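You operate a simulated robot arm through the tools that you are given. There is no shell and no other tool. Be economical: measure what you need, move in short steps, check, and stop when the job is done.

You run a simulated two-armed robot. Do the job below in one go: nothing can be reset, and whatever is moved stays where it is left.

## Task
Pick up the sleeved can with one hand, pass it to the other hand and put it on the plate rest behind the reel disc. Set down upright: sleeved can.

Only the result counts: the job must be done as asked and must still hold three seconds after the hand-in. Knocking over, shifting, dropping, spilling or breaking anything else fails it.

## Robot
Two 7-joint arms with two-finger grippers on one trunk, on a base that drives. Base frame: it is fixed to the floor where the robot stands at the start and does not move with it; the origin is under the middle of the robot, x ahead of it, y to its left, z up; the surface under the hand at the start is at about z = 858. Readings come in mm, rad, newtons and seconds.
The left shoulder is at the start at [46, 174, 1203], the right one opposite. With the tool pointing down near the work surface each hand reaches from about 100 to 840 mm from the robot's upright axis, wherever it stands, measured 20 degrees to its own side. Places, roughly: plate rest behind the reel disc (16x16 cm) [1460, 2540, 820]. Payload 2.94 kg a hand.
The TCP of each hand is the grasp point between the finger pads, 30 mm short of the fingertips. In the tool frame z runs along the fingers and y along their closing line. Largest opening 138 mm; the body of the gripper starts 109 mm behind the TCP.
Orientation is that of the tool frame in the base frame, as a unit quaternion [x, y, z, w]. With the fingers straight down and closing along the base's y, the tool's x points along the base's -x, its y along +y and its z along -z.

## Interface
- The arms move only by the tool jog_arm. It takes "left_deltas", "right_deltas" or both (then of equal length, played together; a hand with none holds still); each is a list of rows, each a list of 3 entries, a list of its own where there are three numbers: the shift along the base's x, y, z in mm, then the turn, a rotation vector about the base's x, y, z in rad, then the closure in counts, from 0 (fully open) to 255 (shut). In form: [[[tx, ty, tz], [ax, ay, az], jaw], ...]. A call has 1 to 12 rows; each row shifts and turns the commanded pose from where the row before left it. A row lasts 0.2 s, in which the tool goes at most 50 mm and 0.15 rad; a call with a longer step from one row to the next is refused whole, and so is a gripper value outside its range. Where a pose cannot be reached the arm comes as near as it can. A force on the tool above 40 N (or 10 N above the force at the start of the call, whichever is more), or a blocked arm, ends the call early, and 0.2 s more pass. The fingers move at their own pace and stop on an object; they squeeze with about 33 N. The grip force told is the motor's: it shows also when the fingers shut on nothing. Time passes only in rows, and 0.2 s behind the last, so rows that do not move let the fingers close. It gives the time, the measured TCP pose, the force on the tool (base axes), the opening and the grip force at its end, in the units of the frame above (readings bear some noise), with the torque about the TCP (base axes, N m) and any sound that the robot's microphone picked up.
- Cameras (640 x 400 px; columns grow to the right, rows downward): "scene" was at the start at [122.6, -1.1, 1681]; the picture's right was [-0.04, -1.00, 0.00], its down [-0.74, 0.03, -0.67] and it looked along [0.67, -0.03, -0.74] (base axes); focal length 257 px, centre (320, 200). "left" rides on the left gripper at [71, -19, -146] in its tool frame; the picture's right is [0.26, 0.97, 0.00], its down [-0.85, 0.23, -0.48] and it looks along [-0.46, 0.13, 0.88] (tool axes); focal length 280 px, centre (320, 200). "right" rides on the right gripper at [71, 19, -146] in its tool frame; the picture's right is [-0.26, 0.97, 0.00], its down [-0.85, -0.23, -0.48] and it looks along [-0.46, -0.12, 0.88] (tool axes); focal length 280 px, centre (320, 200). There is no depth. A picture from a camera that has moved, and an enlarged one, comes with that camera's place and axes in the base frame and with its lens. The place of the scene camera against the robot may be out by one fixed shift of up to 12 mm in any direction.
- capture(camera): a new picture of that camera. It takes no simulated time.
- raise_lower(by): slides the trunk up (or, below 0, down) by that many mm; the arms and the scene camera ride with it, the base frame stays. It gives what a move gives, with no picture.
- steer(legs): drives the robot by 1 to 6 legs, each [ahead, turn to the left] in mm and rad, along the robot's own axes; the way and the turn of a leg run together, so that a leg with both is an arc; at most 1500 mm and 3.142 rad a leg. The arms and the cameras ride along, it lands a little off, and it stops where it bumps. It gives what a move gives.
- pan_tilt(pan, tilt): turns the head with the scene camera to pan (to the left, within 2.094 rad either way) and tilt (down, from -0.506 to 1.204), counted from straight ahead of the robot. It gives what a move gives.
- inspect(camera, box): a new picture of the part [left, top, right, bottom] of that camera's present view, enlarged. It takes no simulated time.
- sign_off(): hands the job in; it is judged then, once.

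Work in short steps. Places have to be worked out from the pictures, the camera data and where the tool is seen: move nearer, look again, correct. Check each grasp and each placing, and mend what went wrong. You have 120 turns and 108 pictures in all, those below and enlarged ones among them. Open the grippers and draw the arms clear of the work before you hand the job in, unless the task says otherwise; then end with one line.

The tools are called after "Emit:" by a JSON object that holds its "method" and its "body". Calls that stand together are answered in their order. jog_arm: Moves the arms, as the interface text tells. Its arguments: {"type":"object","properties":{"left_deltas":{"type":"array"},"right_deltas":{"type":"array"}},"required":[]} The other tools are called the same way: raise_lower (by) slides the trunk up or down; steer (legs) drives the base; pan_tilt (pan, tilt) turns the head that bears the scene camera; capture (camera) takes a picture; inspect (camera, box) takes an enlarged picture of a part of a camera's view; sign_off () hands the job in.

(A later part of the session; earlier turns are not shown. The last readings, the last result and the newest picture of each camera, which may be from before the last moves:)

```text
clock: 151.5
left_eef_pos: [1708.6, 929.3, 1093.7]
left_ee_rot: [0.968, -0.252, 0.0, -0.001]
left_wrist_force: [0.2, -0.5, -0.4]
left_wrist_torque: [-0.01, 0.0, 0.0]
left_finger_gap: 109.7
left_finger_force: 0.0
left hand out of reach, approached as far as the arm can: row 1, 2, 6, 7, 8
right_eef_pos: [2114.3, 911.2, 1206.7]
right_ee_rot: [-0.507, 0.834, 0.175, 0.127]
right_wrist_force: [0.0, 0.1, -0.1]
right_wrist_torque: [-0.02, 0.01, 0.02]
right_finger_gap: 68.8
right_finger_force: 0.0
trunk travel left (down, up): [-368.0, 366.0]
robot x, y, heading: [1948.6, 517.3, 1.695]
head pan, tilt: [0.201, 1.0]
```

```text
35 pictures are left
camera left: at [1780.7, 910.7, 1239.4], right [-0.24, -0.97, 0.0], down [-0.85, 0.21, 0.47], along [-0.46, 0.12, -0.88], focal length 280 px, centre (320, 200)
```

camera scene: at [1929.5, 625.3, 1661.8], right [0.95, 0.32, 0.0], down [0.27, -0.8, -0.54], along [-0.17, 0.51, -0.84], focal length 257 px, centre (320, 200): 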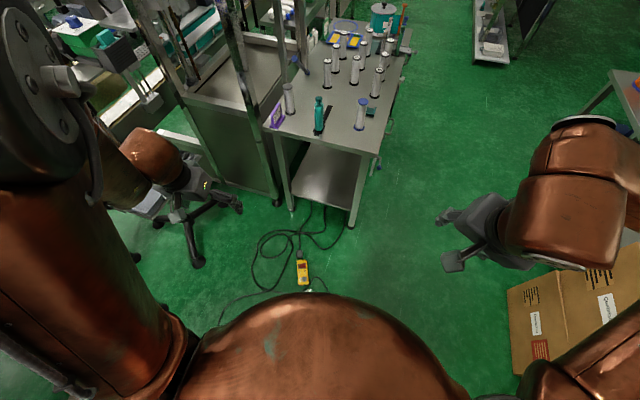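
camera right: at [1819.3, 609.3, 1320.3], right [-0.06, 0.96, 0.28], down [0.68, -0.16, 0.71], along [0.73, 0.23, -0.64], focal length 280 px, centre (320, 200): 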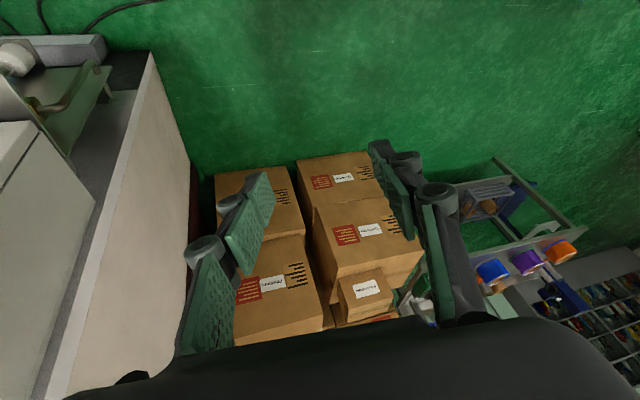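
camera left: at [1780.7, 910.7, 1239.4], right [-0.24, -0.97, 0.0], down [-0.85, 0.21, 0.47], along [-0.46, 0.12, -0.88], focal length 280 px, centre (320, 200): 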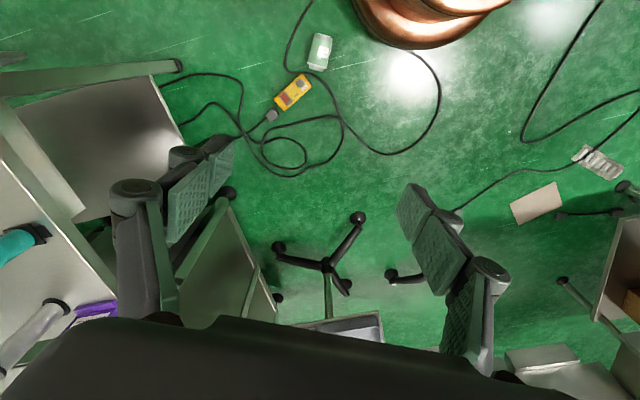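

The hand points straight down, aligned with the can (axis ≈ 152°, centre ≈ (1766, 923)). I'll lower the trunk so the floor comes within reach.

Emit:
{"method": "raise_lower", "body": {"by": -360}}

Emit:
{"method": "jog_arm", "body": {"left_deltas": [[[5, 0, -45], [0, 0, 0], 52], [[5, 0, -45], [0, 0, 0], 52], [[5, 0, -45], [0, 0, 0], 52], [[5, 0, -45], [0, 0, 0], 52], [[5, 0, -45], [0, 0, 0], 52], [[5, 0, -45], [0, 0, 0], 52], [[5, 0, -45], [0, 0, 0], 52], [[0, 0, 0], [0, 0, 0], 52]]}}

Emit:
{"method": "capture", "body": {"camera": "left"}}

```text
clock: 155.0
left_eef_pos: [1703.0, 988.2, 613.1]
left_ee_rot: [0.954, -0.248, 0.061, 0.156]
left_wrist_force: [-0.3, -1.0, 0.2]
left_wrist_torque: [0.04, 0.01, 0.01]
left_finger_gap: 109.9
left_finger_force: 0.1
right_eef_pos: [2110.1, 924.5, 839.3]
right_ee_rot: [-0.51, 0.837, 0.158, 0.122]
right_wrist_force: [-0.9, -0.4, 0.6]
right_wrist_torque: [0.05, 0.03, -0.04]
right_finger_gap: 68.6
right_finger_force: 0.1
trunk travel left (down, up): [-8.0, 726.0]
robot x, y, heading: [1945.5, 518.1, 1.688]
head pan, tilt: [0.201, 1.0]
```

```text
clock: 156.8
left_eef_pos: [1645.6, 1038.3, 337.8]
left_ee_rot: [0.965, -0.224, 0.048, 0.129]
left_wrist_force: [-1.9, -1.0, 0.3]
left_wrist_torque: [0.13, -0.15, 0.08]
left_finger_gap: 109.8
left_finger_force: 0.0
left hand out of reach, approached as far as the arm can: row 1, 2, 3, 4, 5, 6
right_eef_pos: [2110.7, 916.8, 845.2]
right_ee_rot: [-0.486, 0.854, 0.152, 0.11]
right_wrist_force: [-49.3, 75.9, 43.5]
right_wrist_torque: [-5.93, -3.69, -0.24]
right_finger_gap: 2.4
right_finger_force: 0.1
trunk travel left (down, up): [-8.0, 726.0]
robot x, y, heading: [1946.7, 518.7, 1.699]
head pan, tilt: [0.201, 1.0]
stopped in row 8 (right hand): the force on the tool passed its limit at 47 N (the readings are from after the stop); the commanded pose is now the measured one
```

```text
34 pictures are left
camera left: at [1713.5, 1064.4, 483.3], right [-0.19, -0.95, 0.26], down [-0.88, 0.28, 0.38], along [-0.44, -0.15, -0.89], focal length 280 px, centre (320, 200)
```

left: 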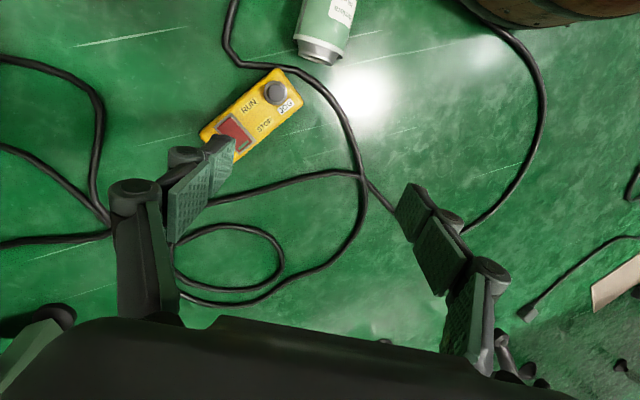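

The left hand is over the pendant at z 338 (too far out) and the right hand feels a contact. I'll check the scene view before going on.

Emit:
{"method": "pan_tilt", "body": {"pan": 0.0, "tilt": 0.9}}

Emit:
{"method": "capture", "body": {"camera": "scene"}}

```text
clock: 157.5
left_eef_pos: [1644.9, 1055.6, 342.0]
left_ee_rot: [0.964, -0.235, 0.045, 0.113]
left_wrist_force: [-0.1, -0.5, 0.2]
left_wrist_torque: [-0.02, 0.0, 0.0]
left_finger_gap: 109.7
left_finger_force: 0.0
right_eef_pos: [2105.5, 924.1, 838.6]
right_ee_rot: [-0.493, 0.855, 0.133, 0.094]
right_wrist_force: [-43.3, 66.4, 56.0]
right_wrist_torque: [-5.64, -3.74, 0.0]
right_finger_gap: 6.3
right_finger_force: 0.1
trunk travel left (down, up): [-8.0, 726.0]
robot x, y, heading: [1948.0, 518.5, 1.698]
head pan, tilt: [0.0, 0.901]
```

```text
33 pictures are left
camera scene: at [1891.9, 1043.8, 1244.1], right [0.99, 0.12, 0.0], down [0.1, -0.83, -0.55], along [-0.07, 0.55, -0.83], focal length 257 px, centre (320, 200)
```

scene: 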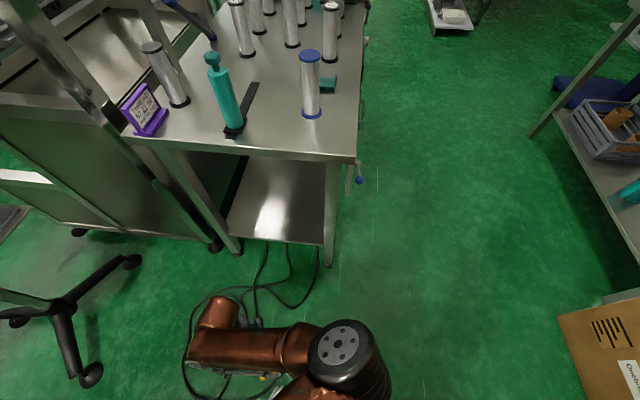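

The head moved about 0.4 m forward with the lowering, so the trunk folds forward as it goes down, putting the shoulder right over the can. I'll raise the trunk by 160 mm and see how the geometry changes.

Emit:
{"method": "raise_lower", "body": {"by": 160}}

Emit:
{"method": "capture", "body": {"camera": "scene"}}

```text
clock: 157.8
left_eef_pos: [1623.6, 1072.6, 391.0]
left_ee_rot: [0.973, -0.227, 0.022, 0.041]
left_wrist_force: [-0.9, -0.6, -0.7]
left_wrist_torque: [0.06, -0.07, 0.01]
left_finger_gap: 109.7
left_finger_force: 0.1
right_eef_pos: [2085.5, 887.9, 844.5]
right_ee_rot: [-0.477, 0.867, 0.132, 0.064]
right_wrist_force: [-109.2, 77.5, 31.6]
right_wrist_torque: [-3.47, -4.27, -0.88]
right_finger_gap: 0.0
right_finger_force: 0.1
trunk travel left (down, up): [-10.0, 724.0]
robot x, y, heading: [1949.3, 520.7, 1.695]
head pan, tilt: [0.0, 0.901]
stopped: the arm was blocked; the commanded pose is now the measured one
```

```text
32 pictures are left
camera scene: at [1886.8, 1051.8, 1244.2], right [0.99, 0.12, 0.0], down [0.11, -0.83, -0.54], along [-0.07, 0.54, -0.84], focal length 257 px, centre (320, 200)
```

scene: 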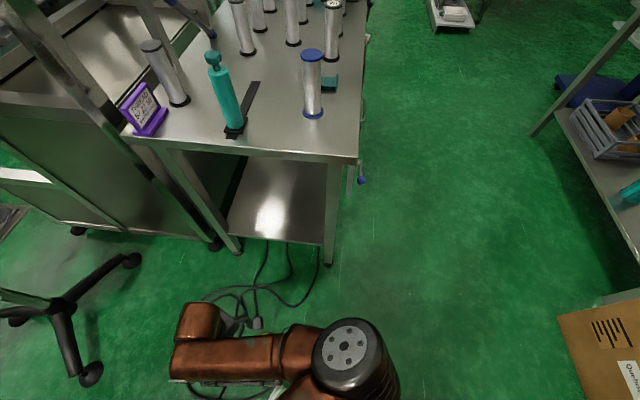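

The trunk folds forward about 0.4 m when lowered, which again traps the right hand at its shoulder. I'll yield it gently forward along the push, as worked before.

Emit:
{"method": "jog_arm", "body": {"right_deltas": [[[-4, 10, 0], [0, 0, 0], 128], [[-4, 10, 0], [0, 0, 0], 128], [[-4, 10, 0], [0, 0, 0], 128], [[-4, 10, 0], [0, 0, 0], 128], [[-4, 10, 0], [0, 0, 0], 128], [[-2, 12, 0], [0, 0, 0], 128], [[-2, 12, 0], [0, 0, 0], 128], [[-2, 12, 0], [0, 0, 0], 128], [[0, 15, 0], [0, 0, 0], 128], [[0, 15, 0], [0, 0, 0], 128], [[0, 15, 0], [0, 0, 0], 128], [[0, 15, 0], [0, 0, 0], 128]]}}

Emit:
{"method": "jog_arm", "body": {"right_deltas": [[[4, 16, 0], [0, 0, 0], 128], [[4, 16, 0], [0, 0, 0], 128], [[4, 16, 0], [0, 0, 0], 128], [[4, 16, 0], [0, 0, 0], 128], [[4, 16, 0], [0, 0, 0], 128], [[4, 16, 0], [0, 0, 0], 128], [[4, 16, 0], [0, 0, 0], 128], [[4, 16, 0], [0, 0, 0], 128], [[4, 16, 0], [0, 0, 0], 128], [[4, 16, 0], [0, 0, 0], 128], [[4, 16, 0], [0, 0, 0], 128], [[4, 16, 0], [0, 0, 0], 128]]}}

```text
clock: 158.2
left_eef_pos: [1608.8, 1078.9, 443.7]
left_ee_rot: [0.975, -0.22, 0.0, -0.039]
left_wrist_force: [-1.5, -0.7, -1.5]
left_wrist_torque: [0.08, -0.14, 0.01]
left_finger_gap: 110.0
left_finger_force: 0.0
right_eef_pos: [2065.1, 862.2, 850.5]
right_ee_rot: [-0.456, 0.871, 0.175, 0.043]
right_wrist_force: [-37.4, 138.5, 211.1]
right_wrist_torque: [-3.9, -2.24, -0.4]
right_finger_gap: 3.9
right_finger_force: 0.1
right hand out of reach, approached as far as the arm can: row 1
trunk travel left (down, up): [-10.0, 724.0]
robot x, y, heading: [1952.7, 513.1, 1.697]
head pan, tilt: [0.0, 0.901]
stopped in row 1 (left hand): the arm was blocked; the commanded pose is now the measured one
```

```text
clock: 158.5
left_eef_pos: [1628.6, 1116.8, 485.4]
left_ee_rot: [0.954, -0.262, 0.003, -0.147]
left_wrist_force: [-2.1, -1.2, -0.4]
left_wrist_torque: [0.16, -0.21, -0.08]
left_finger_gap: 109.7
left_finger_force: 0.0
right_eef_pos: [2041.9, 820.3, 862.4]
right_ee_rot: [-0.453, 0.863, 0.222, 0.011]
right_wrist_force: [-37.8, 118.2, 215.7]
right_wrist_torque: [-3.73, -4.09, 1.35]
right_finger_gap: 20.7
right_finger_force: 0.0
right hand out of reach, approached as far as the arm can: row 1
trunk travel left (down, up): [-10.0, 724.0]
robot x, y, heading: [1942.5, 520.2, 1.699]
head pan, tilt: [0.0, 0.901]
stopped in row 1 (left hand): the arm was blocked; the commanded pose is now the measured one
```

The torso is still shifting; I'll let it settle with a long head sweep before any further command.

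Emit:
{"method": "pan_tilt", "body": {"pan": -1.8, "tilt": 0.9}}

Emit:
{"method": "pan_tilt", "body": {"pan": -0.5, "tilt": 1.0}}

Emit:
{"method": "capture", "body": {"camera": "scene"}}

```text
clock: 160.3
left_eef_pos: [1617.6, 1033.4, 484.4]
left_ee_rot: [0.971, -0.224, -0.013, -0.081]
left_wrist_force: [-0.7, -0.3, 0.6]
left_wrist_torque: [0.11, -0.01, 0.01]
left_finger_gap: 110.1
left_finger_force: 0.2
right_eef_pos: [2064.6, 780.5, 864.4]
right_ee_rot: [-0.471, 0.851, 0.229, 0.031]
right_wrist_force: [-63.5, 6.8, 57.0]
right_wrist_torque: [-1.37, -2.13, -1.26]
right_finger_gap: 15.2
right_finger_force: 0.1
trunk travel left (down, up): [-10.0, 724.0]
robot x, y, heading: [1949.6, 516.9, 1.695]
head pan, tilt: [-1.799, 0.901]
```

```text
clock: 161.8
left_eef_pos: [1616.7, 1035.6, 478.5]
left_ee_rot: [0.971, -0.225, -0.011, -0.076]
left_wrist_force: [0.2, 0.5, -0.2]
left_wrist_torque: [-0.03, 0.02, -0.06]
left_finger_gap: 109.8
left_finger_force: 0.0
right_eef_pos: [2067.6, 791.4, 860.8]
right_ee_rot: [-0.47, 0.852, 0.228, 0.039]
right_wrist_force: [-29.5, 50.0, 78.4]
right_wrist_torque: [-2.91, -2.23, 0.08]
right_finger_gap: 26.5
right_finger_force: 0.0
trunk travel left (down, up): [-10.0, 724.0]
robot x, y, heading: [1948.7, 514.9, 1.694]
head pan, tilt: [-0.499, 1.0]
```

```text
31 pictures are left
camera scene: at [1939.6, 926.6, 1265.1], right [0.93, -0.37, 0.0], down [-0.31, -0.78, -0.54], along [0.2, 0.5, -0.84], focal length 257 px, centre (320, 200)
```

scene: 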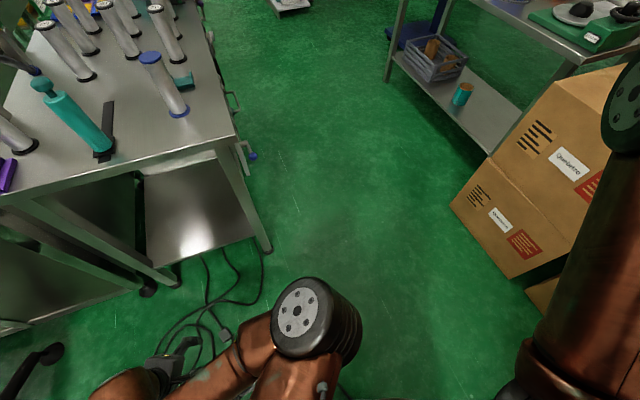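

Calm again. Since the hands stay put horizontally while the trunk folds, raising it should undo the squeeze; I'll raise it and check.

Emit:
{"method": "raise_lower", "body": {"by": 120}}

Emit:
{"method": "raise_lower", "body": {"by": 120}}

Emit:
{"method": "raise_lower", "body": {"by": 120}}

Emit:
{"method": "capture", "body": {"camera": "scene"}}

```text
clock: 163.3
left_eef_pos: [1617.8, 1034.3, 671.0]
left_ee_rot: [0.961, -0.224, -0.042, -0.155]
left_wrist_force: [0.2, -0.4, 0.8]
left_wrist_torque: [-0.01, -0.02, 0.0]
left_finger_gap: 109.6
left_finger_force: 0.2
right_eef_pos: [2074.5, 731.2, 997.0]
right_ee_rot: [-0.462, 0.829, 0.307, 0.071]
right_wrist_force: [-25.1, 40.1, 83.4]
right_wrist_torque: [-2.98, -2.2, -0.1]
right_finger_gap: 25.5
right_finger_force: 0.0
trunk travel left (down, up): [-130.0, 604.0]
robot x, y, heading: [1949.3, 517.2, 1.694]
head pan, tilt: [-0.499, 1.0]
```

```text
clock: 164.8
left_eef_pos: [1619.5, 1021.9, 855.3]
left_ee_rot: [0.948, -0.221, -0.064, -0.218]
left_wrist_force: [0.5, -0.2, 0.2]
left_wrist_torque: [-0.03, -0.01, 0.0]
left_finger_gap: 110.0
left_finger_force: 0.1
right_eef_pos: [2081.1, 678.2, 1128.1]
right_ee_rot: [-0.455, 0.806, 0.367, 0.095]
right_wrist_force: [-24.5, 33.4, 87.4]
right_wrist_torque: [-2.96, -2.12, -0.35]
right_finger_gap: 25.7
right_finger_force: 0.1
trunk travel left (down, up): [-250.0, 484.0]
robot x, y, heading: [1949.7, 517.6, 1.695]
head pan, tilt: [-0.499, 1.0]
```

```text
clock: 166.3
left_eef_pos: [1621.2, 1007.1, 1022.7]
left_ee_rot: [0.936, -0.22, -0.08, -0.262]
left_wrist_force: [-0.5, -0.1, 0.1]
left_wrist_torque: [0.0, -0.03, 0.01]
left_finger_gap: 109.6
left_finger_force: 0.0
right_eef_pos: [2085.9, 639.9, 1255.2]
right_ee_rot: [-0.447, 0.789, 0.407, 0.112]
right_wrist_force: [-23.3, 26.0, 88.5]
right_wrist_torque: [-2.92, -2.04, -0.43]
right_finger_gap: 25.4
right_finger_force: 0.0
trunk travel left (down, up): [-370.0, 364.0]
robot x, y, heading: [1945.0, 520.3, 1.697]
head pan, tilt: [-0.499, 1.0]
```

```text
30 pictures are left
camera scene: at [1977.4, 623.6, 1663.6], right [0.93, -0.37, 0.0], down [-0.31, -0.78, -0.54], along [0.2, 0.5, -0.84], focal length 257 px, centre (320, 200)
```

scene: 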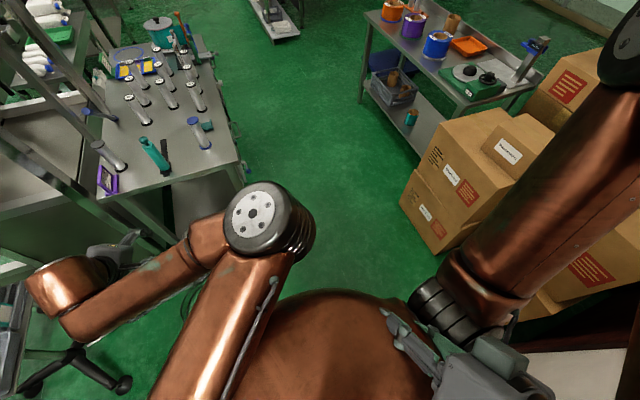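

The trunk is back up and stable; only the right hand still rests on its own shoulder (≈90 N upward). I'll ease it up and forward slowly.

Emit:
{"method": "jog_arm", "body": {"right_deltas": [[[-1, 6, 6], [0, 0, 0], 128], [[-1, 8, 6], [0, 0, 0], 128], [[-1, 10, 6], [0, 0, 0], 128], [[-1, 12, 4], [0, 0, 0], 128], [[-1, 14, 2], [0, 0, 0], 128], [[-1, 16, 0], [0, 0, 0], 128], [[-1, 18, 0], [0, 0, 0], 128], [[-1, 18, 0], [0, 0, 0], 128], [[-1, 18, 0], [0, 0, 0], 128], [[-1, 18, 0], [0, 0, 0], 128], [[-1, 18, 0], [0, 0, 0], 128], [[-1, 18, 0], [0, 0, 0], 128]]}}

Emit:
{"method": "jog_arm", "body": {"right_deltas": [[[2, 18, 0], [0, 0, 0], 128], [[2, 18, 0], [0, 0, 0], 128], [[2, 18, 0], [0, 0, 0], 128], [[2, 18, 0], [0, 0, 0], 128], [[2, 18, 0], [0, 0, 0], 128], [[2, 18, 0], [0, 0, 0], 128], [[2, 18, 0], [0, 0, 0], 128], [[2, 18, 0], [0, 0, 0], 128], [[2, 18, 0], [0, 0, 0], 128], [[2, 18, 0], [0, 0, 0], 128], [[0, 0, 0], [0, 0, 0], 128]]}}

Emit:
{"method": "capture", "body": {"camera": "scene"}}

```text
clock: 168.9
left_eef_pos: [1621.0, 1007.2, 1022.4]
left_ee_rot: [0.936, -0.219, -0.08, -0.262]
left_wrist_force: [0.1, 0.7, -0.3]
left_wrist_torque: [0.03, -0.01, -0.02]
left_finger_gap: 109.8
left_finger_force: 0.1
right_eef_pos: [2086.8, 638.4, 1255.6]
right_ee_rot: [-0.447, 0.789, 0.407, 0.112]
right_wrist_force: [-21.7, 27.1, 88.1]
right_wrist_torque: [-2.88, -2.0, -0.37]
right_finger_gap: 25.5
right_finger_force: 0.0
right hand out of reach, approached as far as the arm can: row 1, 2, 3, 4, 5, 6, 7, 8, 9, 10, 11, 12
trunk travel left (down, up): [-370.0, 364.0]
robot x, y, heading: [1948.0, 514.0, 1.696]
head pan, tilt: [-0.499, 1.0]
```

```text
clock: 171.3
left_eef_pos: [1621.1, 1007.3, 1021.4]
left_ee_rot: [0.937, -0.219, -0.081, -0.262]
left_wrist_force: [-0.5, 0.1, -0.2]
left_wrist_torque: [-0.02, -0.02, -0.01]
left_finger_gap: 109.5
left_finger_force: 0.1
right_eef_pos: [2086.5, 639.6, 1255.8]
right_ee_rot: [-0.446, 0.789, 0.407, 0.112]
right_wrist_force: [-22.3, 27.7, 86.5]
right_wrist_torque: [-2.85, -1.96, -0.36]
right_finger_gap: 25.3
right_finger_force: 0.1
right hand out of reach, approached as far as the arm can: row 1, 2, 3, 4, 5, 6, 7, 8, 9, 10
trunk travel left (down, up): [-370.0, 364.0]
robot x, y, heading: [1946.5, 513.3, 1.7]
head pan, tilt: [-0.499, 1.0]
```

```text
29 pictures are left
camera scene: at [1977.5, 622.9, 1663.8], right [0.93, -0.37, 0.0], down [-0.31, -0.78, -0.54], along [0.2, 0.5, -0.84], focal length 257 px, centre (320, 200)
```

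scene: 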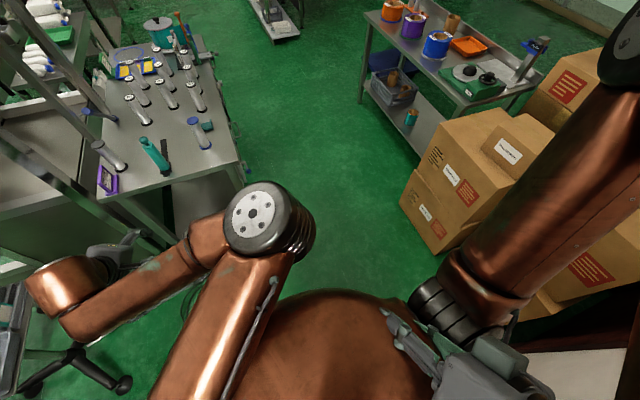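

The right hand's solver is stuck with the hand pitched down. For the left arm, pointing the hand forward made forward travel possible, so I'll pitch the right hand up to level while easing it forward.

Emit:
{"method": "jog_arm", "body": {"right_deltas": [[[0, 3, 5], [0.1, 0, 0], 128], [[0, 3, 5], [0.12, 0, 0], 128], [[0, 3, 5], [0.12, 0, 0], 128], [[0, 5, 0], [0.12, 0, 0], 128], [[0, 5, 0], [0.12, 0, 0], 128], [[0, 10, 0], [0.12, 0, 0], 128], [[0, 20, 0], [0, 0, 0], 128], [[0, 30, 0], [0, 0, 0], 128], [[0, 30, 0], [0, 0, 0], 128], [[0, 30, 0], [0, 0, 0], 128], [[0, 30, 0], [0, 0, 0], 128]]}}

Emit:
{"method": "capture", "body": {"camera": "right"}}

```text
clock: 173.7
left_eef_pos: [1620.9, 1006.9, 1022.7]
left_ee_rot: [0.937, -0.219, -0.081, -0.26]
left_wrist_force: [0.7, -0.7, 0.0]
left_wrist_torque: [-0.02, 0.02, 0.02]
left_finger_gap: 109.8
left_finger_force: 0.0
right_eef_pos: [2060.9, 652.9, 1305.7]
right_ee_rot: [-0.413, 0.683, 0.564, 0.211]
right_wrist_force: [-0.1, 0.2, 0.8]
right_wrist_torque: [0.0, 0.02, -0.01]
right_finger_gap: 68.8
right_finger_force: 0.0
right hand out of reach, approached as far as the arm can: row 1, 2, 4, 5, 6, 7, 8, 9, 10, 11
trunk travel left (down, up): [-370.0, 364.0]
robot x, y, heading: [1947.4, 522.9, 1.696]
head pan, tilt: [-0.499, 1.0]
```

```text
28 pictures are left
camera right: at [2029.4, 491.6, 1305.1], right [-0.63, 0.11, 0.77], down [0.75, -0.18, 0.63], along [0.21, 0.98, 0.03], focal length 280 px, centre (320, 200)
```

right: 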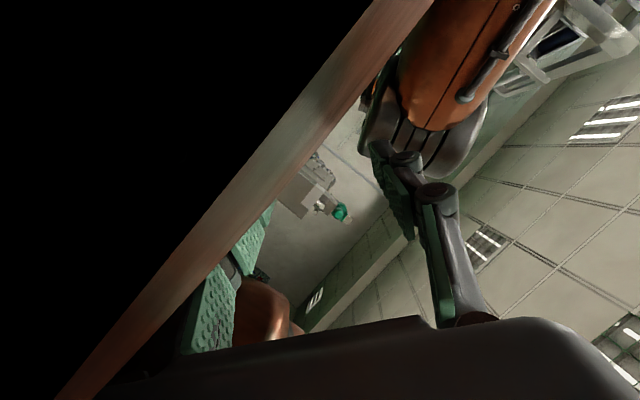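

The contact is gone (force 0). I'll try bigger forward steps now.

Emit:
{"method": "jog_arm", "body": {"right_deltas": [[[5, 45, 0], [0.05, 0, 0], 128], [[5, 45, 0], [0.05, 0, 0], 128], [[5, 45, 0], [0.05, 0, 0], 128], [[5, 45, 0], [0, 0, 0], 128], [[5, 45, 0], [0, 0, 0], 128], [[5, 45, 0], [0, 0, 0], 128], [[0, 0, 0], [0, 0, 0], 128]]}}

Emit:
{"method": "jog_arm", "body": {"right_deltas": [[[0, 0, 40], [0, 0, 0], 128], [[0, 0, 40], [0, 0, 0], 128], [[0, 0, 40], [0, 0, 0], 128], [[0, 0, 0], [0, 0, 0], 128]]}}

Emit:
{"method": "capture", "body": {"camera": "scene"}}

```text
clock: 175.3
left_eef_pos: [1620.1, 1006.3, 1021.9]
left_ee_rot: [0.937, -0.219, -0.079, -0.262]
left_wrist_force: [-0.4, 0.0, -0.5]
left_wrist_torque: [0.01, 0.0, 0.01]
left_finger_gap: 109.8
left_finger_force: 0.0
right_eef_pos: [2041.8, 697.4, 1356.8]
right_ee_rot: [-0.398, 0.64, 0.612, 0.24]
right_wrist_force: [-0.4, 0.8, 0.2]
right_wrist_torque: [-0.02, 0.03, 0.01]
right_finger_gap: 68.7
right_finger_force: 0.1
right hand out of reach, approached as far as the arm can: row 1, 2, 3, 4, 5, 6
trunk travel left (down, up): [-370.0, 364.0]
robot x, y, heading: [1948.2, 519.2, 1.693]
head pan, tilt: [-0.499, 1.0]
```

```text
clock: 176.3
left_eef_pos: [1621.6, 1007.6, 1022.8]
left_ee_rot: [0.936, -0.219, -0.081, -0.263]
left_wrist_force: [0.0, 0.1, -0.6]
left_wrist_torque: [-0.02, -0.01, -0.03]
left_finger_gap: 109.9
left_finger_force: 0.1
right_eef_pos: [2046.1, 704.8, 1477.1]
right_ee_rot: [-0.398, 0.639, 0.614, 0.24]
right_wrist_force: [-0.2, -0.5, -0.1]
right_wrist_torque: [0.01, -0.01, -0.01]
right_finger_gap: 68.4
right_finger_force: 0.1
right hand out of reach, approached as far as the arm can: row 2, 3
trunk travel left (down, up): [-370.0, 364.0]
robot x, y, heading: [1949.9, 519.2, 1.694]
head pan, tilt: [-0.499, 1.0]
```

```text
27 pictures are left
camera scene: at [1976.4, 622.8, 1663.8], right [0.93, -0.37, 0.0], down [-0.31, -0.78, -0.54], along [0.2, 0.5, -0.84], focal length 257 px, centre (320, 200)
```

scene: 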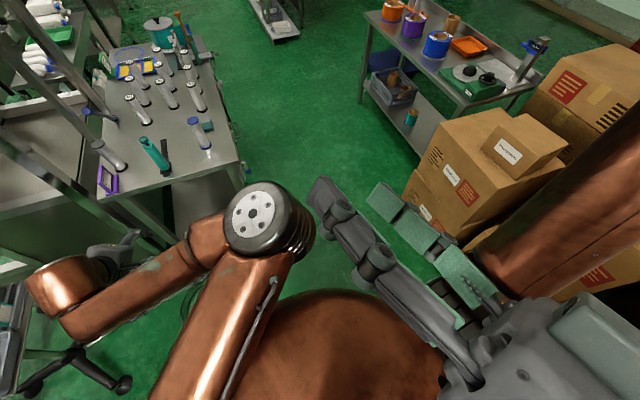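

The right hand is free above its shoulder and moves again. From here I'll take it forward.

Emit:
{"method": "jog_arm", "body": {"right_deltas": [[[10, 40, 0], [0, 0, 0], 128], [[10, 40, 0], [0, 0, 0], 128], [[10, 40, 0], [0, 0, 0], 128], [[10, 40, 0], [0, 0, 0], 128], [[10, 40, 0], [0, 0, 0], 128], [[10, 40, 0], [0, 0, 0], 128], [[10, 40, 0], [0, 0, 0], 128], [[0, 0, 0], [0, 0, 0], 128]]}}

```text
clock: 178.1
left_eef_pos: [1620.4, 1006.2, 1022.8]
left_ee_rot: [0.936, -0.219, -0.081, -0.262]
left_wrist_force: [0.1, 0.1, 0.0]
left_wrist_torque: [0.01, -0.02, -0.01]
left_finger_gap: 109.9
left_finger_force: 0.1
right_eef_pos: [2114.7, 985.1, 1479.0]
right_ee_rot: [-0.395, 0.639, 0.614, 0.242]
right_wrist_force: [-0.2, -0.4, 1.7]
right_wrist_torque: [-0.05, -0.01, -0.05]
right_finger_gap: 68.8
right_finger_force: 0.0
trunk travel left (down, up): [-370.0, 364.0]
robot x, y, heading: [1946.1, 519.7, 1.694]
head pan, tilt: [-0.499, 1.0]
```

The right arm moves freely again. I'll turn its hand downward and keep it well forward, so the elbow stays in and the later trunk fold doesn't trap it.

Emit:
{"method": "jog_arm", "body": {"right_deltas": [[[-5, 12, -10], [-0.108, -0.055, 0.04], 128], [[-5, 12, -10], [-0.108, -0.055, 0.04], 128], [[-5, 12, -15], [-0.108, -0.055, 0.04], 128], [[-5, 12, -15], [-0.108, -0.055, 0.04], 128], [[-5, 12, -20], [-0.108, -0.055, 0.04], 128], [[-5, 12, -20], [-0.108, -0.055, 0.04], 128], [[-5, 12, -20], [-0.108, -0.055, 0.04], 128], [[-5, 12, -20], [-0.108, -0.055, 0.04], 128], [[-5, 12, -20], [-0.108, -0.055, 0.04], 128], [[-5, 12, -20], [-0.108, -0.055, 0.04], 128], [[-5, 12, -20], [-0.108, -0.055, 0.04], 128], [[-5, 12, -20], [-0.108, -0.055, 0.04], 128]]}}

Emit:
{"method": "capture", "body": {"camera": "scene"}}

```text
clock: 180.7
left_eef_pos: [1619.6, 1007.4, 1021.5]
left_ee_rot: [0.937, -0.219, -0.079, -0.261]
left_wrist_force: [0.0, 0.5, -0.1]
left_wrist_torque: [-0.01, -0.01, 0.03]
left_finger_gap: 109.8
left_finger_force: 0.0
right_eef_pos: [2054.6, 1128.8, 1266.3]
right_ee_rot: [0.749, -0.662, 0.0, 0.002]
right_wrist_force: [-0.3, 0.2, 0.1]
right_wrist_torque: [-0.09, -0.05, -0.02]
right_finger_gap: 68.5
right_finger_force: 0.2
trunk travel left (down, up): [-370.0, 364.0]
robot x, y, heading: [1947.4, 520.5, 1.697]
head pan, tilt: [-0.499, 1.0]
```

```text
26 pictures are left
camera scene: at [1976.1, 624.5, 1663.7], right [0.93, -0.37, 0.0], down [-0.31, -0.78, -0.54], along [0.2, 0.5, -0.84], focal length 257 px, centre (320, 200)
```

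scene: 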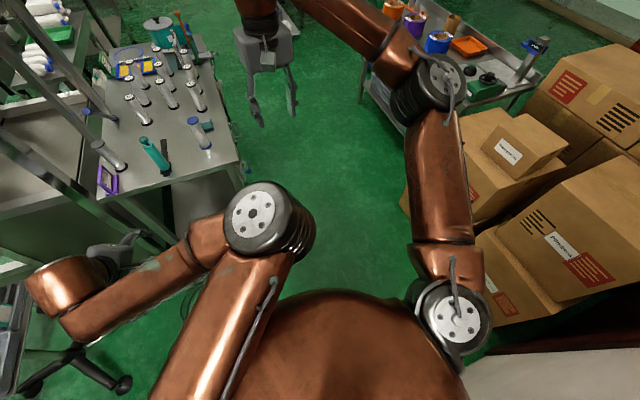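

Right arm is in a good posture. I'll shift the base left and then back to about (1884, 255), heading 97°, so the can will lie some 670 mm ahead for the lowered trunk.

Emit:
{"method": "steer", "body": {"legs": [[0, 0.92], [120, 0], [0, -0.92], [-330, 0]]}}

Emit:
{"method": "capture", "body": {"camera": "left"}}

```text
clock: 188.6
left_eef_pos: [1592.6, 803.6, 1091.8]
left_ee_rot: [0.883, -0.286, -0.071, -0.365]
left_wrist_force: [-0.7, 0.0, 0.3]
left_wrist_torque: [-0.05, 0.0, -0.02]
left_finger_gap: 110.0
left_finger_force: 0.3
right_eef_pos: [2002.5, 803.4, 1288.6]
right_ee_rot: [0.751, -0.659, -0.017, -0.019]
right_wrist_force: [1.6, 0.3, 0.0]
right_wrist_torque: [-0.03, 0.06, -0.02]
right_finger_gap: 68.4
right_finger_force: 0.0
trunk travel left (down, up): [-370.0, 364.0]
robot x, y, heading: [1890.8, 252.5, 1.715]
head pan, tilt: [-0.499, 1.0]
stopped in leg 4: the robot was blocked; the commanded pose is now the measured one
```

```text
25 pictures are left
camera left: at [1650.5, 683.1, 1184.8], right [-0.32, -0.67, -0.67], down [-0.87, -0.07, 0.49], along [-0.37, 0.74, -0.56], focal length 280 px, centre (320, 200)
```

left: 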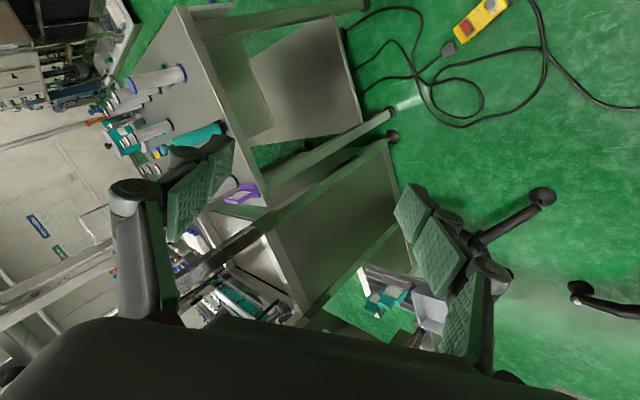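

It stopped practically at the goal with no force on the hands. I'll check that the body is steady and look ahead.

Emit:
{"method": "pan_tilt", "body": {"pan": 0.15, "tilt": 0.9}}

Emit:
{"method": "capture", "body": {"camera": "scene"}}

```text
clock: 189.6
left_eef_pos: [1592.1, 802.0, 1086.8]
left_ee_rot: [0.886, -0.283, -0.071, -0.36]
left_wrist_force: [-0.8, 0.5, 0.3]
left_wrist_torque: [-0.01, -0.02, 0.0]
left_finger_gap: 109.8
left_finger_force: 0.0
right_eef_pos: [1999.2, 807.7, 1287.2]
right_ee_rot: [0.752, -0.658, -0.016, -0.018]
right_wrist_force: [-0.5, -0.3, -0.8]
right_wrist_torque: [-0.03, -0.04, 0.01]
right_finger_gap: 68.6
right_finger_force: 0.0
trunk travel left (down, up): [-370.0, 364.0]
robot x, y, heading: [1891.3, 249.8, 1.703]
head pan, tilt: [0.15, 0.901]
```

```text
24 pictures are left
camera scene: at [1863.8, 415.9, 1671.4], right [0.96, 0.29, -0.01], down [0.23, -0.77, -0.6], along [-0.17, 0.57, -0.8], focal length 257 px, centre (320, 200)
```

scene: 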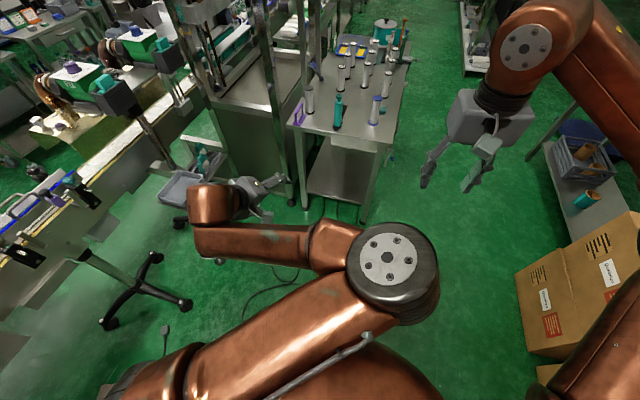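

Everything is steady. I'll bring the left hand above the can, pointing down at yaw 152°, and push the right hand further forward before lowering the trunk.

Emit:
{"method": "jog_arm", "body": {"left_deltas": [[[22, 15, -6], [-0.094, 0.005, 0.015], 52], [[22, 15, -6], [-0.094, 0.005, 0.015], 52], [[22, 15, -6], [-0.094, 0.005, 0.015], 52], [[22, 15, -6], [-0.094, 0.005, 0.015], 52], [[22, 15, -6], [-0.094, 0.005, 0.015], 52], [[22, 15, -6], [-0.094, 0.005, 0.015], 52], [[22, 15, -6], [-0.094, 0.005, 0.015], 52], [[22, 15, -6], [-0.094, 0.005, 0.015], 52], [[0, 0, 0], [0, 0, 0], 52]], "right_deltas": [[[8, 22, 0], [0, 0, 0], 128], [[8, 22, 0], [0, 0, 0], 128], [[8, 22, 0], [0, 0, 0], 128], [[8, 22, 0], [0, 0, 0], 128], [[8, 22, 0], [0, 0, 0], 128], [[8, 22, 0], [0, 0, 0], 128], [[8, 22, 0], [0, 0, 0], 128], [[8, 22, 0], [0, 0, 0], 128], [[0, 0, 0], [0, 0, 0], 128]]}}

Emit:
{"method": "raise_lower", "body": {"by": -150}}

Emit:
{"method": "capture", "body": {"camera": "left"}}

```text
clock: 190.2
left_eef_pos: [1598.6, 775.5, 1095.2]
left_ee_rot: [0.925, -0.25, -0.062, -0.279]
left_wrist_force: [0.5, 0.6, -0.3]
left_wrist_torque: [-0.07, 0.03, 0.04]
left_finger_gap: 109.9
left_finger_force: 0.0
left hand out of reach, approached as far as the arm can: row 1, 2, 3
right_eef_pos: [2024.5, 808.5, 1299.8]
right_ee_rot: [0.751, -0.659, -0.028, -0.03]
right_wrist_force: [-0.2, 0.7, -0.8]
right_wrist_torque: [-0.07, 0.01, 0.02]
right_finger_gap: 68.6
right_finger_force: 0.1
trunk travel left (down, up): [-370.0, 364.0]
robot x, y, heading: [1889.9, 249.6, 1.709]
head pan, tilt: [0.15, 0.901]
stopped in row 3 (right hand): the arm was blocked; the commanded pose is now the measured one
```

```text
clock: 190.6
left_eef_pos: [1614.3, 780.2, 1125.8]
left_ee_rot: [0.904, -0.282, -0.057, -0.317]
left_wrist_force: [-0.1, 0.7, 1.4]
left_wrist_torque: [-0.08, -0.03, -0.05]
left_finger_gap: 110.2
left_finger_force: 0.2
right_eef_pos: [2029.7, 767.7, 1310.7]
right_ee_rot: [0.75, -0.659, -0.04, -0.043]
right_wrist_force: [-0.2, 0.0, 1.5]
right_wrist_torque: [0.05, 0.14, 0.04]
right_finger_gap: 68.8
right_finger_force: 0.1
trunk travel left (down, up): [-368.0, 366.0]
robot x, y, heading: [1891.7, 249.8, 1.715]
head pan, tilt: [0.15, 0.901]
stopped: the arm was blocked; the commanded pose is now the measured one
```

```text
23 pictures are left
camera left: at [1673.5, 671.9, 1231.1], right [-0.31, -0.74, -0.6], down [-0.87, -0.04, 0.49], along [-0.39, 0.67, -0.63], focal length 280 px, centre (320, 200)
```

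left: 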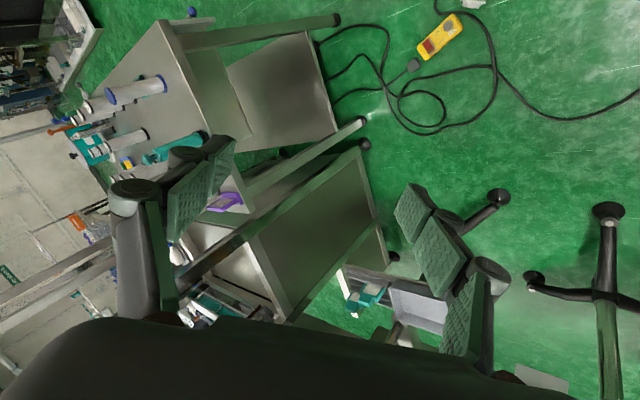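

The torso sways after the stop, which trips the "blocked" check. I'll let it calm down with head sweeps before moving the arms again.

Emit:
{"method": "pan_tilt", "body": {"pan": -1.9, "tilt": 0.9}}

Emit:
{"method": "capture", "body": {"camera": "scene"}}

Emit:
{"method": "pan_tilt", "body": {"pan": 0.3, "tilt": 0.9}}

Emit:
{"method": "pan_tilt", "body": {"pan": 0.15, "tilt": 0.9}}

```text
clock: 192.6
left_eef_pos: [1611.1, 780.8, 1119.0]
left_ee_rot: [0.908, -0.276, -0.058, -0.31]
left_wrist_force: [-0.3, 0.7, 0.4]
left_wrist_torque: [-0.03, -0.01, -0.01]
left_finger_gap: 109.7
left_finger_force: 0.1
right_eef_pos: [2026.7, 773.4, 1307.5]
right_ee_rot: [0.751, -0.658, -0.037, -0.04]
right_wrist_force: [0.0, -0.1, -0.3]
right_wrist_torque: [0.01, -0.02, 0.03]
right_finger_gap: 68.5
right_finger_force: 0.1
trunk travel left (down, up): [-368.0, 366.0]
robot x, y, heading: [1890.9, 248.8, 1.712]
head pan, tilt: [-1.901, 0.901]
```

```text
22 pictures are left
camera scene: at [1958.8, 329.1, 1672.6], right [-0.19, -0.98, 0.03], down [-0.77, 0.13, -0.63], along [0.61, -0.14, -0.78], focal length 257 px, centre (320, 200)
```

scene: 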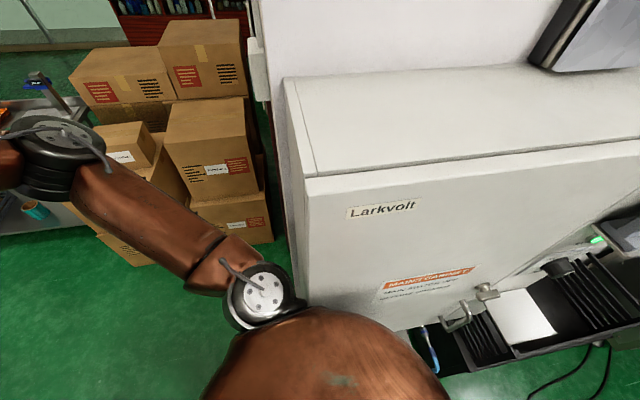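

```text
clock: 194.6
left_eef_pos: [1610.6, 780.8, 1119.8]
left_ee_rot: [0.908, -0.277, -0.058, -0.31]
left_wrist_force: [-0.1, 0.1, 1.0]
left_wrist_torque: [-0.01, 0.03, -0.03]
left_finger_gap: 109.7
left_finger_force: 0.1
right_eef_pos: [2027.0, 772.8, 1307.7]
right_ee_rot: [0.751, -0.658, -0.037, -0.041]
right_wrist_force: [-0.2, 0.1, 0.2]
right_wrist_torque: [0.03, -0.01, -0.01]
right_finger_gap: 68.7
right_finger_force: 0.0
trunk travel left (down, up): [-368.0, 366.0]
robot x, y, heading: [1891.1, 249.2, 1.711]
head pan, tilt: [0.3, 0.901]
```

```text
clock: 195.3
left_eef_pos: [1611.5, 780.2, 1119.6]
left_ee_rot: [0.907, -0.277, -0.057, -0.311]
left_wrist_force: [-0.4, -1.1, 0.0]
left_wrist_torque: [0.0, 0.04, -0.01]
left_finger_gap: 110.0
left_finger_force: 0.1
right_eef_pos: [2027.0, 771.9, 1307.5]
right_ee_rot: [0.751, -0.658, -0.037, -0.041]
right_wrist_force: [0.2, -0.1, 0.2]
right_wrist_torque: [0.01, 0.03, 0.04]
right_finger_gap: 68.7
right_finger_force: 0.1
trunk travel left (down, up): [-368.0, 366.0]
robot x, y, heading: [1888.6, 249.5, 1.712]
head pan, tilt: [0.15, 0.901]
```

The view shows the cabinet's upper box sticks out to x ≈ 2095 (corner near (2095, 310)) — my right shoulder has been touching it both times. I'll drive forward 270 mm to get clear of it.

Emit:
{"method": "steer", "body": {"legs": [[270, 0]]}}

Emit:
{"method": "pan_tilt", "body": {"pan": 0.0, "tilt": 0.9}}

```text
clock: 197.2
left_eef_pos: [1555.5, 1000.5, 1113.7]
left_ee_rot: [0.925, -0.245, -0.063, -0.285]
left_wrist_force: [0.4, -1.8, 0.3]
left_wrist_torque: [0.05, 0.01, 0.02]
left_finger_gap: 110.1
left_finger_force: 0.4
right_eef_pos: [1988.1, 1021.5, 1316.9]
right_ee_rot: [0.753, -0.655, -0.047, -0.046]
right_wrist_force: [0.5, -2.2, 2.0]
right_wrist_torque: [0.13, 0.08, -0.01]
right_finger_gap: 68.9
right_finger_force: 0.0
trunk travel left (down, up): [-368.0, 366.0]
robot x, y, heading: [1849.8, 515.8, 1.719]
head pan, tilt: [0.15, 0.901]
```

```text
clock: 197.9
left_eef_pos: [1553.1, 1008.7, 1108.2]
left_ee_rot: [0.926, -0.245, -0.061, -0.281]
left_wrist_force: [-0.1, -0.2, -0.7]
left_wrist_torque: [0.02, 0.0, -0.03]
left_finger_gap: 109.9
left_finger_force: 0.0
right_eef_pos: [1987.1, 1031.1, 1311.8]
right_ee_rot: [0.753, -0.656, -0.042, -0.042]
right_wrist_force: [0.0, 1.2, -0.7]
right_wrist_torque: [-0.04, -0.02, 0.01]
right_finger_gap: 68.9
right_finger_force: 0.1
trunk travel left (down, up): [-368.0, 366.0]
robot x, y, heading: [1851.4, 520.6, 1.717]
head pan, tilt: [0.0, 0.901]
```

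Free again at (1851, 520). Now turn left to 216°, reverse 650 mm along the gap between can and cabinet, and then turn back to face the can along its axis.

Emit:
{"method": "steer", "body": {"legs": [[0, 2.053], [-650, 0], [0, -0.98]]}}

Emit:
{"method": "pan_tilt", "body": {"pan": 0.1, "tilt": 0.8}}

Emit:
{"method": "capture", "body": {"camera": "scene"}}

```text
clock: 209.1
left_eef_pos: [1798.4, 878.8, 1108.1]
left_ee_rot: [0.916, 0.28, -0.202, -0.206]
left_wrist_force: [0.9, 0.0, -0.7]
left_wrist_torque: [-0.01, 0.04, 0.0]
left_finger_gap: 109.6
left_finger_force: 0.0
right_eef_pos: [1969.8, 1276.1, 1312.9]
right_ee_rot: [0.985, -0.16, -0.059, -0.013]
right_wrist_force: [0.0, 0.8, 0.5]
right_wrist_torque: [-0.01, -0.01, -0.03]
right_finger_gap: 68.4
right_finger_force: 0.0
trunk travel left (down, up): [-368.0, 366.0]
robot x, y, heading: [2365.0, 923.5, 2.831]
head pan, tilt: [0.0, 0.901]
```

```text
clock: 209.8
left_eef_pos: [1796.4, 879.5, 1109.0]
left_ee_rot: [0.915, 0.281, -0.201, -0.206]
left_wrist_force: [0.5, -0.1, -0.5]
left_wrist_torque: [-0.01, -0.01, 0.01]
left_finger_gap: 110.0
left_finger_force: 0.0
right_eef_pos: [1969.9, 1276.7, 1312.7]
right_ee_rot: [0.985, -0.16, -0.059, -0.013]
right_wrist_force: [-0.5, 0.5, 0.0]
right_wrist_torque: [-0.02, 0.02, -0.02]
right_finger_gap: 68.8
right_finger_force: 0.0
trunk travel left (down, up): [-368.0, 366.0]
robot x, y, heading: [2365.3, 928.3, 2.833]
head pan, tilt: [0.099, 0.799]
```

```text
21 pictures are left
camera scene: at [2259.9, 960.5, 1676.9], right [0.21, 0.98, 0.0], down [0.7, -0.15, -0.7], along [-0.68, 0.15, -0.72], focal length 257 px, centre (320, 200)
```

scene: 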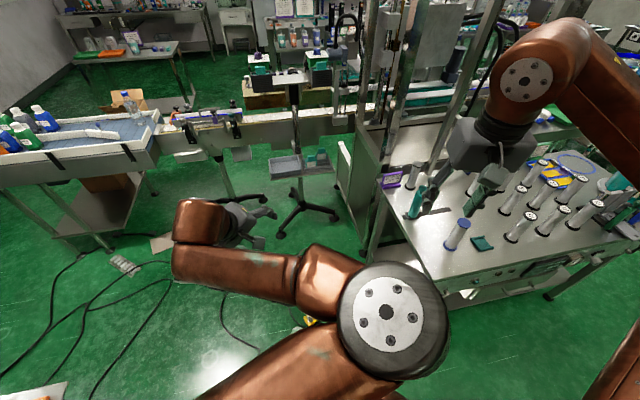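

Well placed: facing the can along its axis. I'll reverse 100 mm more, then align the left hand above the can (yaw 152°, pointing down) and extend the right hand.

Emit:
{"method": "steer", "body": {"legs": [[-100, 0]]}}

Emit:
{"method": "pan_tilt", "body": {"pan": 0.0, "tilt": 0.9}}

Emit:
{"method": "jog_arm", "body": {"left_deltas": [[[-12, 7, -6], [-0.053, -0.031, -0.1045], 52], [[-12, 7, -6], [-0.053, -0.031, -0.1045], 52], [[-12, 7, -6], [-0.053, -0.031, -0.1045], 52], [[-12, 7, -6], [-0.053, -0.031, -0.1045], 52], [[-12, 7, -6], [-0.053, -0.031, -0.1045], 52], [[-12, 7, -6], [-0.053, -0.031, -0.1045], 52], [[-12, 7, -6], [-0.053, -0.031, -0.1045], 52], [[-12, 7, -6], [-0.053, -0.031, -0.1045], 52], [[-12, 7, -6], [-0.053, -0.031, -0.1045], 52], [[-12, 7, -6], [-0.053, -0.031, -0.1045], 52], [[0, 0, 0], [0, 0, 0], 52]], "right_deltas": [[[-19, 6, 0], [0, 0, 0], 128], [[-19, 6, 0], [0, 0, 0], 128], [[-19, 6, 0], [0, 0, 0], 128], [[-19, 6, 0], [0, 0, 0], 128], [[-19, 6, 0], [0, 0, 0], 128], [[-19, 6, 0], [0, 0, 0], 128], [[-19, 6, 0], [0, 0, 0], 128], [[-19, 6, 0], [0, 0, 0], 128], [[-19, 6, 0], [0, 0, 0], 128], [[-19, 6, 0], [0, 0, 0], 128], [[0, 0, 0], [0, 0, 0], 128]]}}

Emit:
{"method": "capture", "body": {"camera": "left"}}

```text
clock: 210.9
left_eef_pos: [1876.2, 854.2, 1107.3]
left_ee_rot: [0.918, 0.275, -0.198, -0.206]
left_wrist_force: [-0.8, 1.8, 1.8]
left_wrist_torque: [-0.16, -0.08, 0.02]
left_finger_gap: 109.8
left_finger_force: 0.1
right_eef_pos: [2048.2, 1251.6, 1309.3]
right_ee_rot: [0.986, -0.159, -0.053, -0.012]
right_wrist_force: [0.8, -0.3, 0.1]
right_wrist_torque: [0.04, 0.05, -0.02]
right_finger_gap: 68.6
right_finger_force: 0.0
trunk travel left (down, up): [-368.0, 366.0]
robot x, y, heading: [2464.3, 893.8, 2.833]
head pan, tilt: [0.099, 0.799]
```

```text
clock: 211.6
left_eef_pos: [1889.6, 852.7, 1112.3]
left_ee_rot: [0.917, 0.272, -0.203, -0.208]
left_wrist_force: [-0.5, 0.4, 0.0]
left_wrist_torque: [-0.03, -0.07, 0.04]
left_finger_gap: 109.7
left_finger_force: 0.0
right_eef_pos: [2063.2, 1245.7, 1312.6]
right_ee_rot: [0.985, -0.159, -0.058, -0.012]
right_wrist_force: [0.0, 0.3, 0.4]
right_wrist_torque: [-0.02, -0.07, -0.01]
right_finger_gap: 68.5
right_finger_force: 0.0
trunk travel left (down, up): [-368.0, 366.0]
robot x, y, heading: [2459.7, 897.7, 2.834]
head pan, tilt: [0.0, 0.901]
```

```text
clock: 214.0
left_eef_pos: [1778.5, 917.7, 1056.8]
left_ee_rot: [0.969, -0.247, 0.0, -0.007]
left_wrist_force: [0.2, 0.0, 1.2]
left_wrist_torque: [-0.04, 0.02, -0.02]
left_finger_gap: 109.9
left_finger_force: 0.1
right_eef_pos: [1887.3, 1302.4, 1317.7]
right_ee_rot: [0.985, -0.159, -0.064, -0.014]
right_wrist_force: [0.0, 0.0, 0.3]
right_wrist_torque: [-0.02, 0.02, -0.02]
right_finger_gap: 68.8
right_finger_force: 0.1
trunk travel left (down, up): [-368.0, 366.0]
robot x, y, heading: [2462.8, 894.5, 2.833]
head pan, tilt: [0.0, 0.901]
```

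```text
20 pictures are left
camera left: at [1850.0, 898.8, 1202.3], right [-0.23, -0.97, -0.01], down [-0.86, 0.2, 0.48], along [-0.46, 0.12, -0.88], focal length 280 px, centre (320, 200)
```

left: 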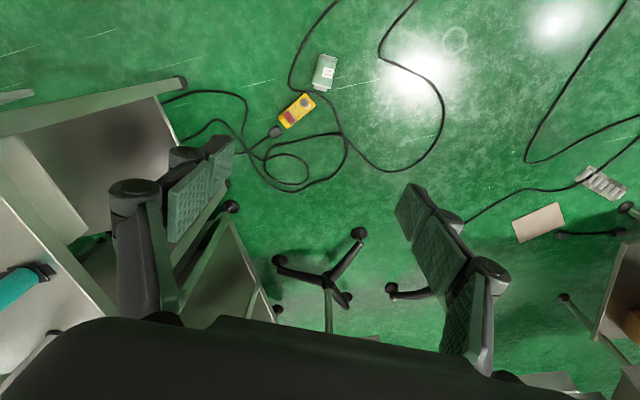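

The left hand is right above the can. Now I lower the trunk in steps, watching the readings.

Emit:
{"method": "raise_lower", "body": {"by": -120}}

Emit:
{"method": "raise_lower", "body": {"by": -120}}

Emit:
{"method": "capture", "body": {"camera": "scene"}}

```text
clock: 215.5
left_eef_pos: [1779.7, 917.1, 937.5]
left_ee_rot: [0.969, -0.246, 0.0, -0.007]
left_wrist_force: [0.2, 0.8, 0.3]
left_wrist_torque: [-0.03, 0.03, -0.01]
left_finger_gap: 109.8
left_finger_force: 0.0
right_eef_pos: [1887.2, 1301.8, 1197.7]
right_ee_rot: [0.985, -0.159, -0.064, -0.013]
right_wrist_force: [-0.3, 0.2, 0.0]
right_wrist_torque: [0.0, 0.03, 0.0]
right_finger_gap: 68.8
right_finger_force: 0.0
trunk travel left (down, up): [-248.0, 486.0]
robot x, y, heading: [2465.1, 896.0, 2.833]
head pan, tilt: [0.0, 0.901]
```

```text
clock: 217.0
left_eef_pos: [1772.5, 920.4, 813.7]
left_ee_rot: [0.969, -0.246, 0.003, -0.007]
left_wrist_force: [0.7, -0.7, 0.4]
left_wrist_torque: [0.04, 0.08, 0.01]
left_finger_gap: 109.9
left_finger_force: 0.0
right_eef_pos: [1877.9, 1304.1, 1075.0]
right_ee_rot: [0.985, -0.159, -0.06, -0.013]
right_wrist_force: [0.9, -0.8, 0.1]
right_wrist_torque: [0.06, 0.09, -0.03]
right_finger_gap: 68.9
right_finger_force: 0.1
trunk travel left (down, up): [-128.0, 606.0]
robot x, y, heading: [2464.1, 897.8, 2.831]
head pan, tilt: [0.0, 0.901]
```

```text
19 pictures are left
camera scene: at [2165.6, 998.3, 1412.6], right [0.3, 0.95, 0.0], down [0.76, -0.24, -0.61], along [-0.58, 0.18, -0.8], focal length 257 px, centre (320, 200)
```

scene: 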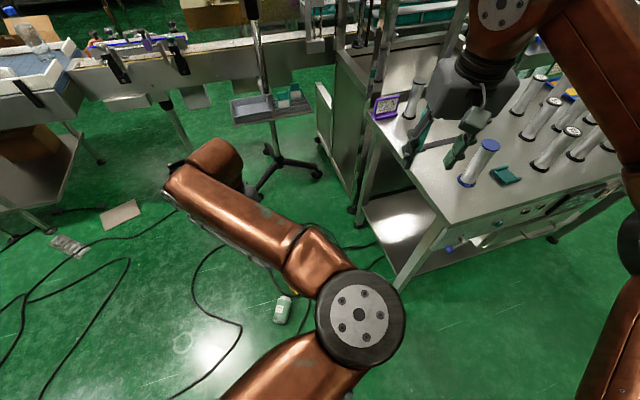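

Stable so far, and I can see the can beside the arm. I'll lower another 110 mm and then bring the left hand down to about 250 mm above the floor.

Emit:
{"method": "raise_lower", "body": {"by": -110}}

Emit:
{"method": "jog_arm", "body": {"left_deltas": [[[0, 0, -40], [0, 0, 0], 52], [[0, 0, -40], [0, 0, 0], 52], [[0, 0, -40], [0, 0, 0], 52], [[0, 0, -40], [0, 0, 0], 52], [[0, 0, -40], [0, 0, 0], 52], [[0, 0, -40], [0, 0, 0], 52], [[0, 0, -40], [0, 0, 0], 52], [[0, 0, -40], [0, 0, 0], 52], [[0, 0, -40], [0, 0, 0], 52], [[0, 0, -40], [0, 0, 0], 52], [[0, 0, -40], [0, 0, 0], 52], [[0, 0, 0], [0, 0, 0], 52]]}}

Emit:
{"method": "capture", "body": {"camera": "left"}}

```text
clock: 218.5
left_eef_pos: [1759.6, 911.5, 705.2]
left_ee_rot: [0.968, -0.247, 0.008, -0.047]
left_wrist_force: [-1.2, 0.3, 0.0]
left_wrist_torque: [0.0, -0.14, -0.05]
left_finger_gap: 109.8
left_finger_force: 0.1
right_eef_pos: [1897.9, 1308.9, 996.4]
right_ee_rot: [0.979, -0.173, -0.103, 0.021]
right_wrist_force: [0.1, -0.9, 0.8]
right_wrist_torque: [-0.04, 0.0, -0.02]
right_finger_gap: 68.7
right_finger_force: 0.1
trunk travel left (down, up): [-18.0, 716.0]
robot x, y, heading: [2457.3, 902.7, 2.834]
head pan, tilt: [0.0, 0.901]
stopped: the arm was blocked; the commanded pose is now the measured one
```

```text
clock: 218.9
left_eef_pos: [1834.6, 868.0, 680.6]
left_ee_rot: [0.958, -0.281, 0.044, -0.031]
left_wrist_force: [1.1, 1.4, -4.0]
left_wrist_torque: [-0.22, 0.1, 0.04]
left_finger_gap: 110.3
left_finger_force: 0.5
right_eef_pos: [2037.0, 1268.8, 1053.4]
right_ee_rot: [0.971, -0.151, -0.184, 0.036]
right_wrist_force: [3.7, -3.9, 7.6]
right_wrist_torque: [0.3, 0.39, -0.12]
right_finger_gap: 68.8
right_finger_force: 0.0
trunk travel left (down, up): [-18.0, 716.0]
robot x, y, heading: [2464.3, 891.4, 2.826]
head pan, tilt: [0.0, 0.901]
stopped in row 1 (left hand): the arm was blocked; the commanded pose is now the measured one
```

```text
18 pictures are left
camera left: at [1890.7, 841.3, 831.3], right [-0.3, -0.95, -0.06], down [-0.88, 0.25, 0.4], along [-0.36, 0.17, -0.92], focal length 280 px, centre (320, 200)
```

left: 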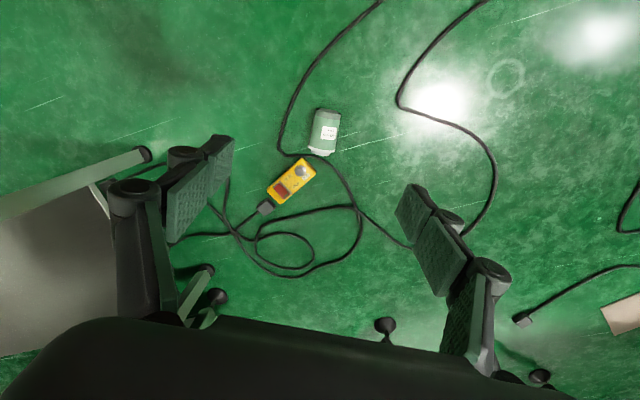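

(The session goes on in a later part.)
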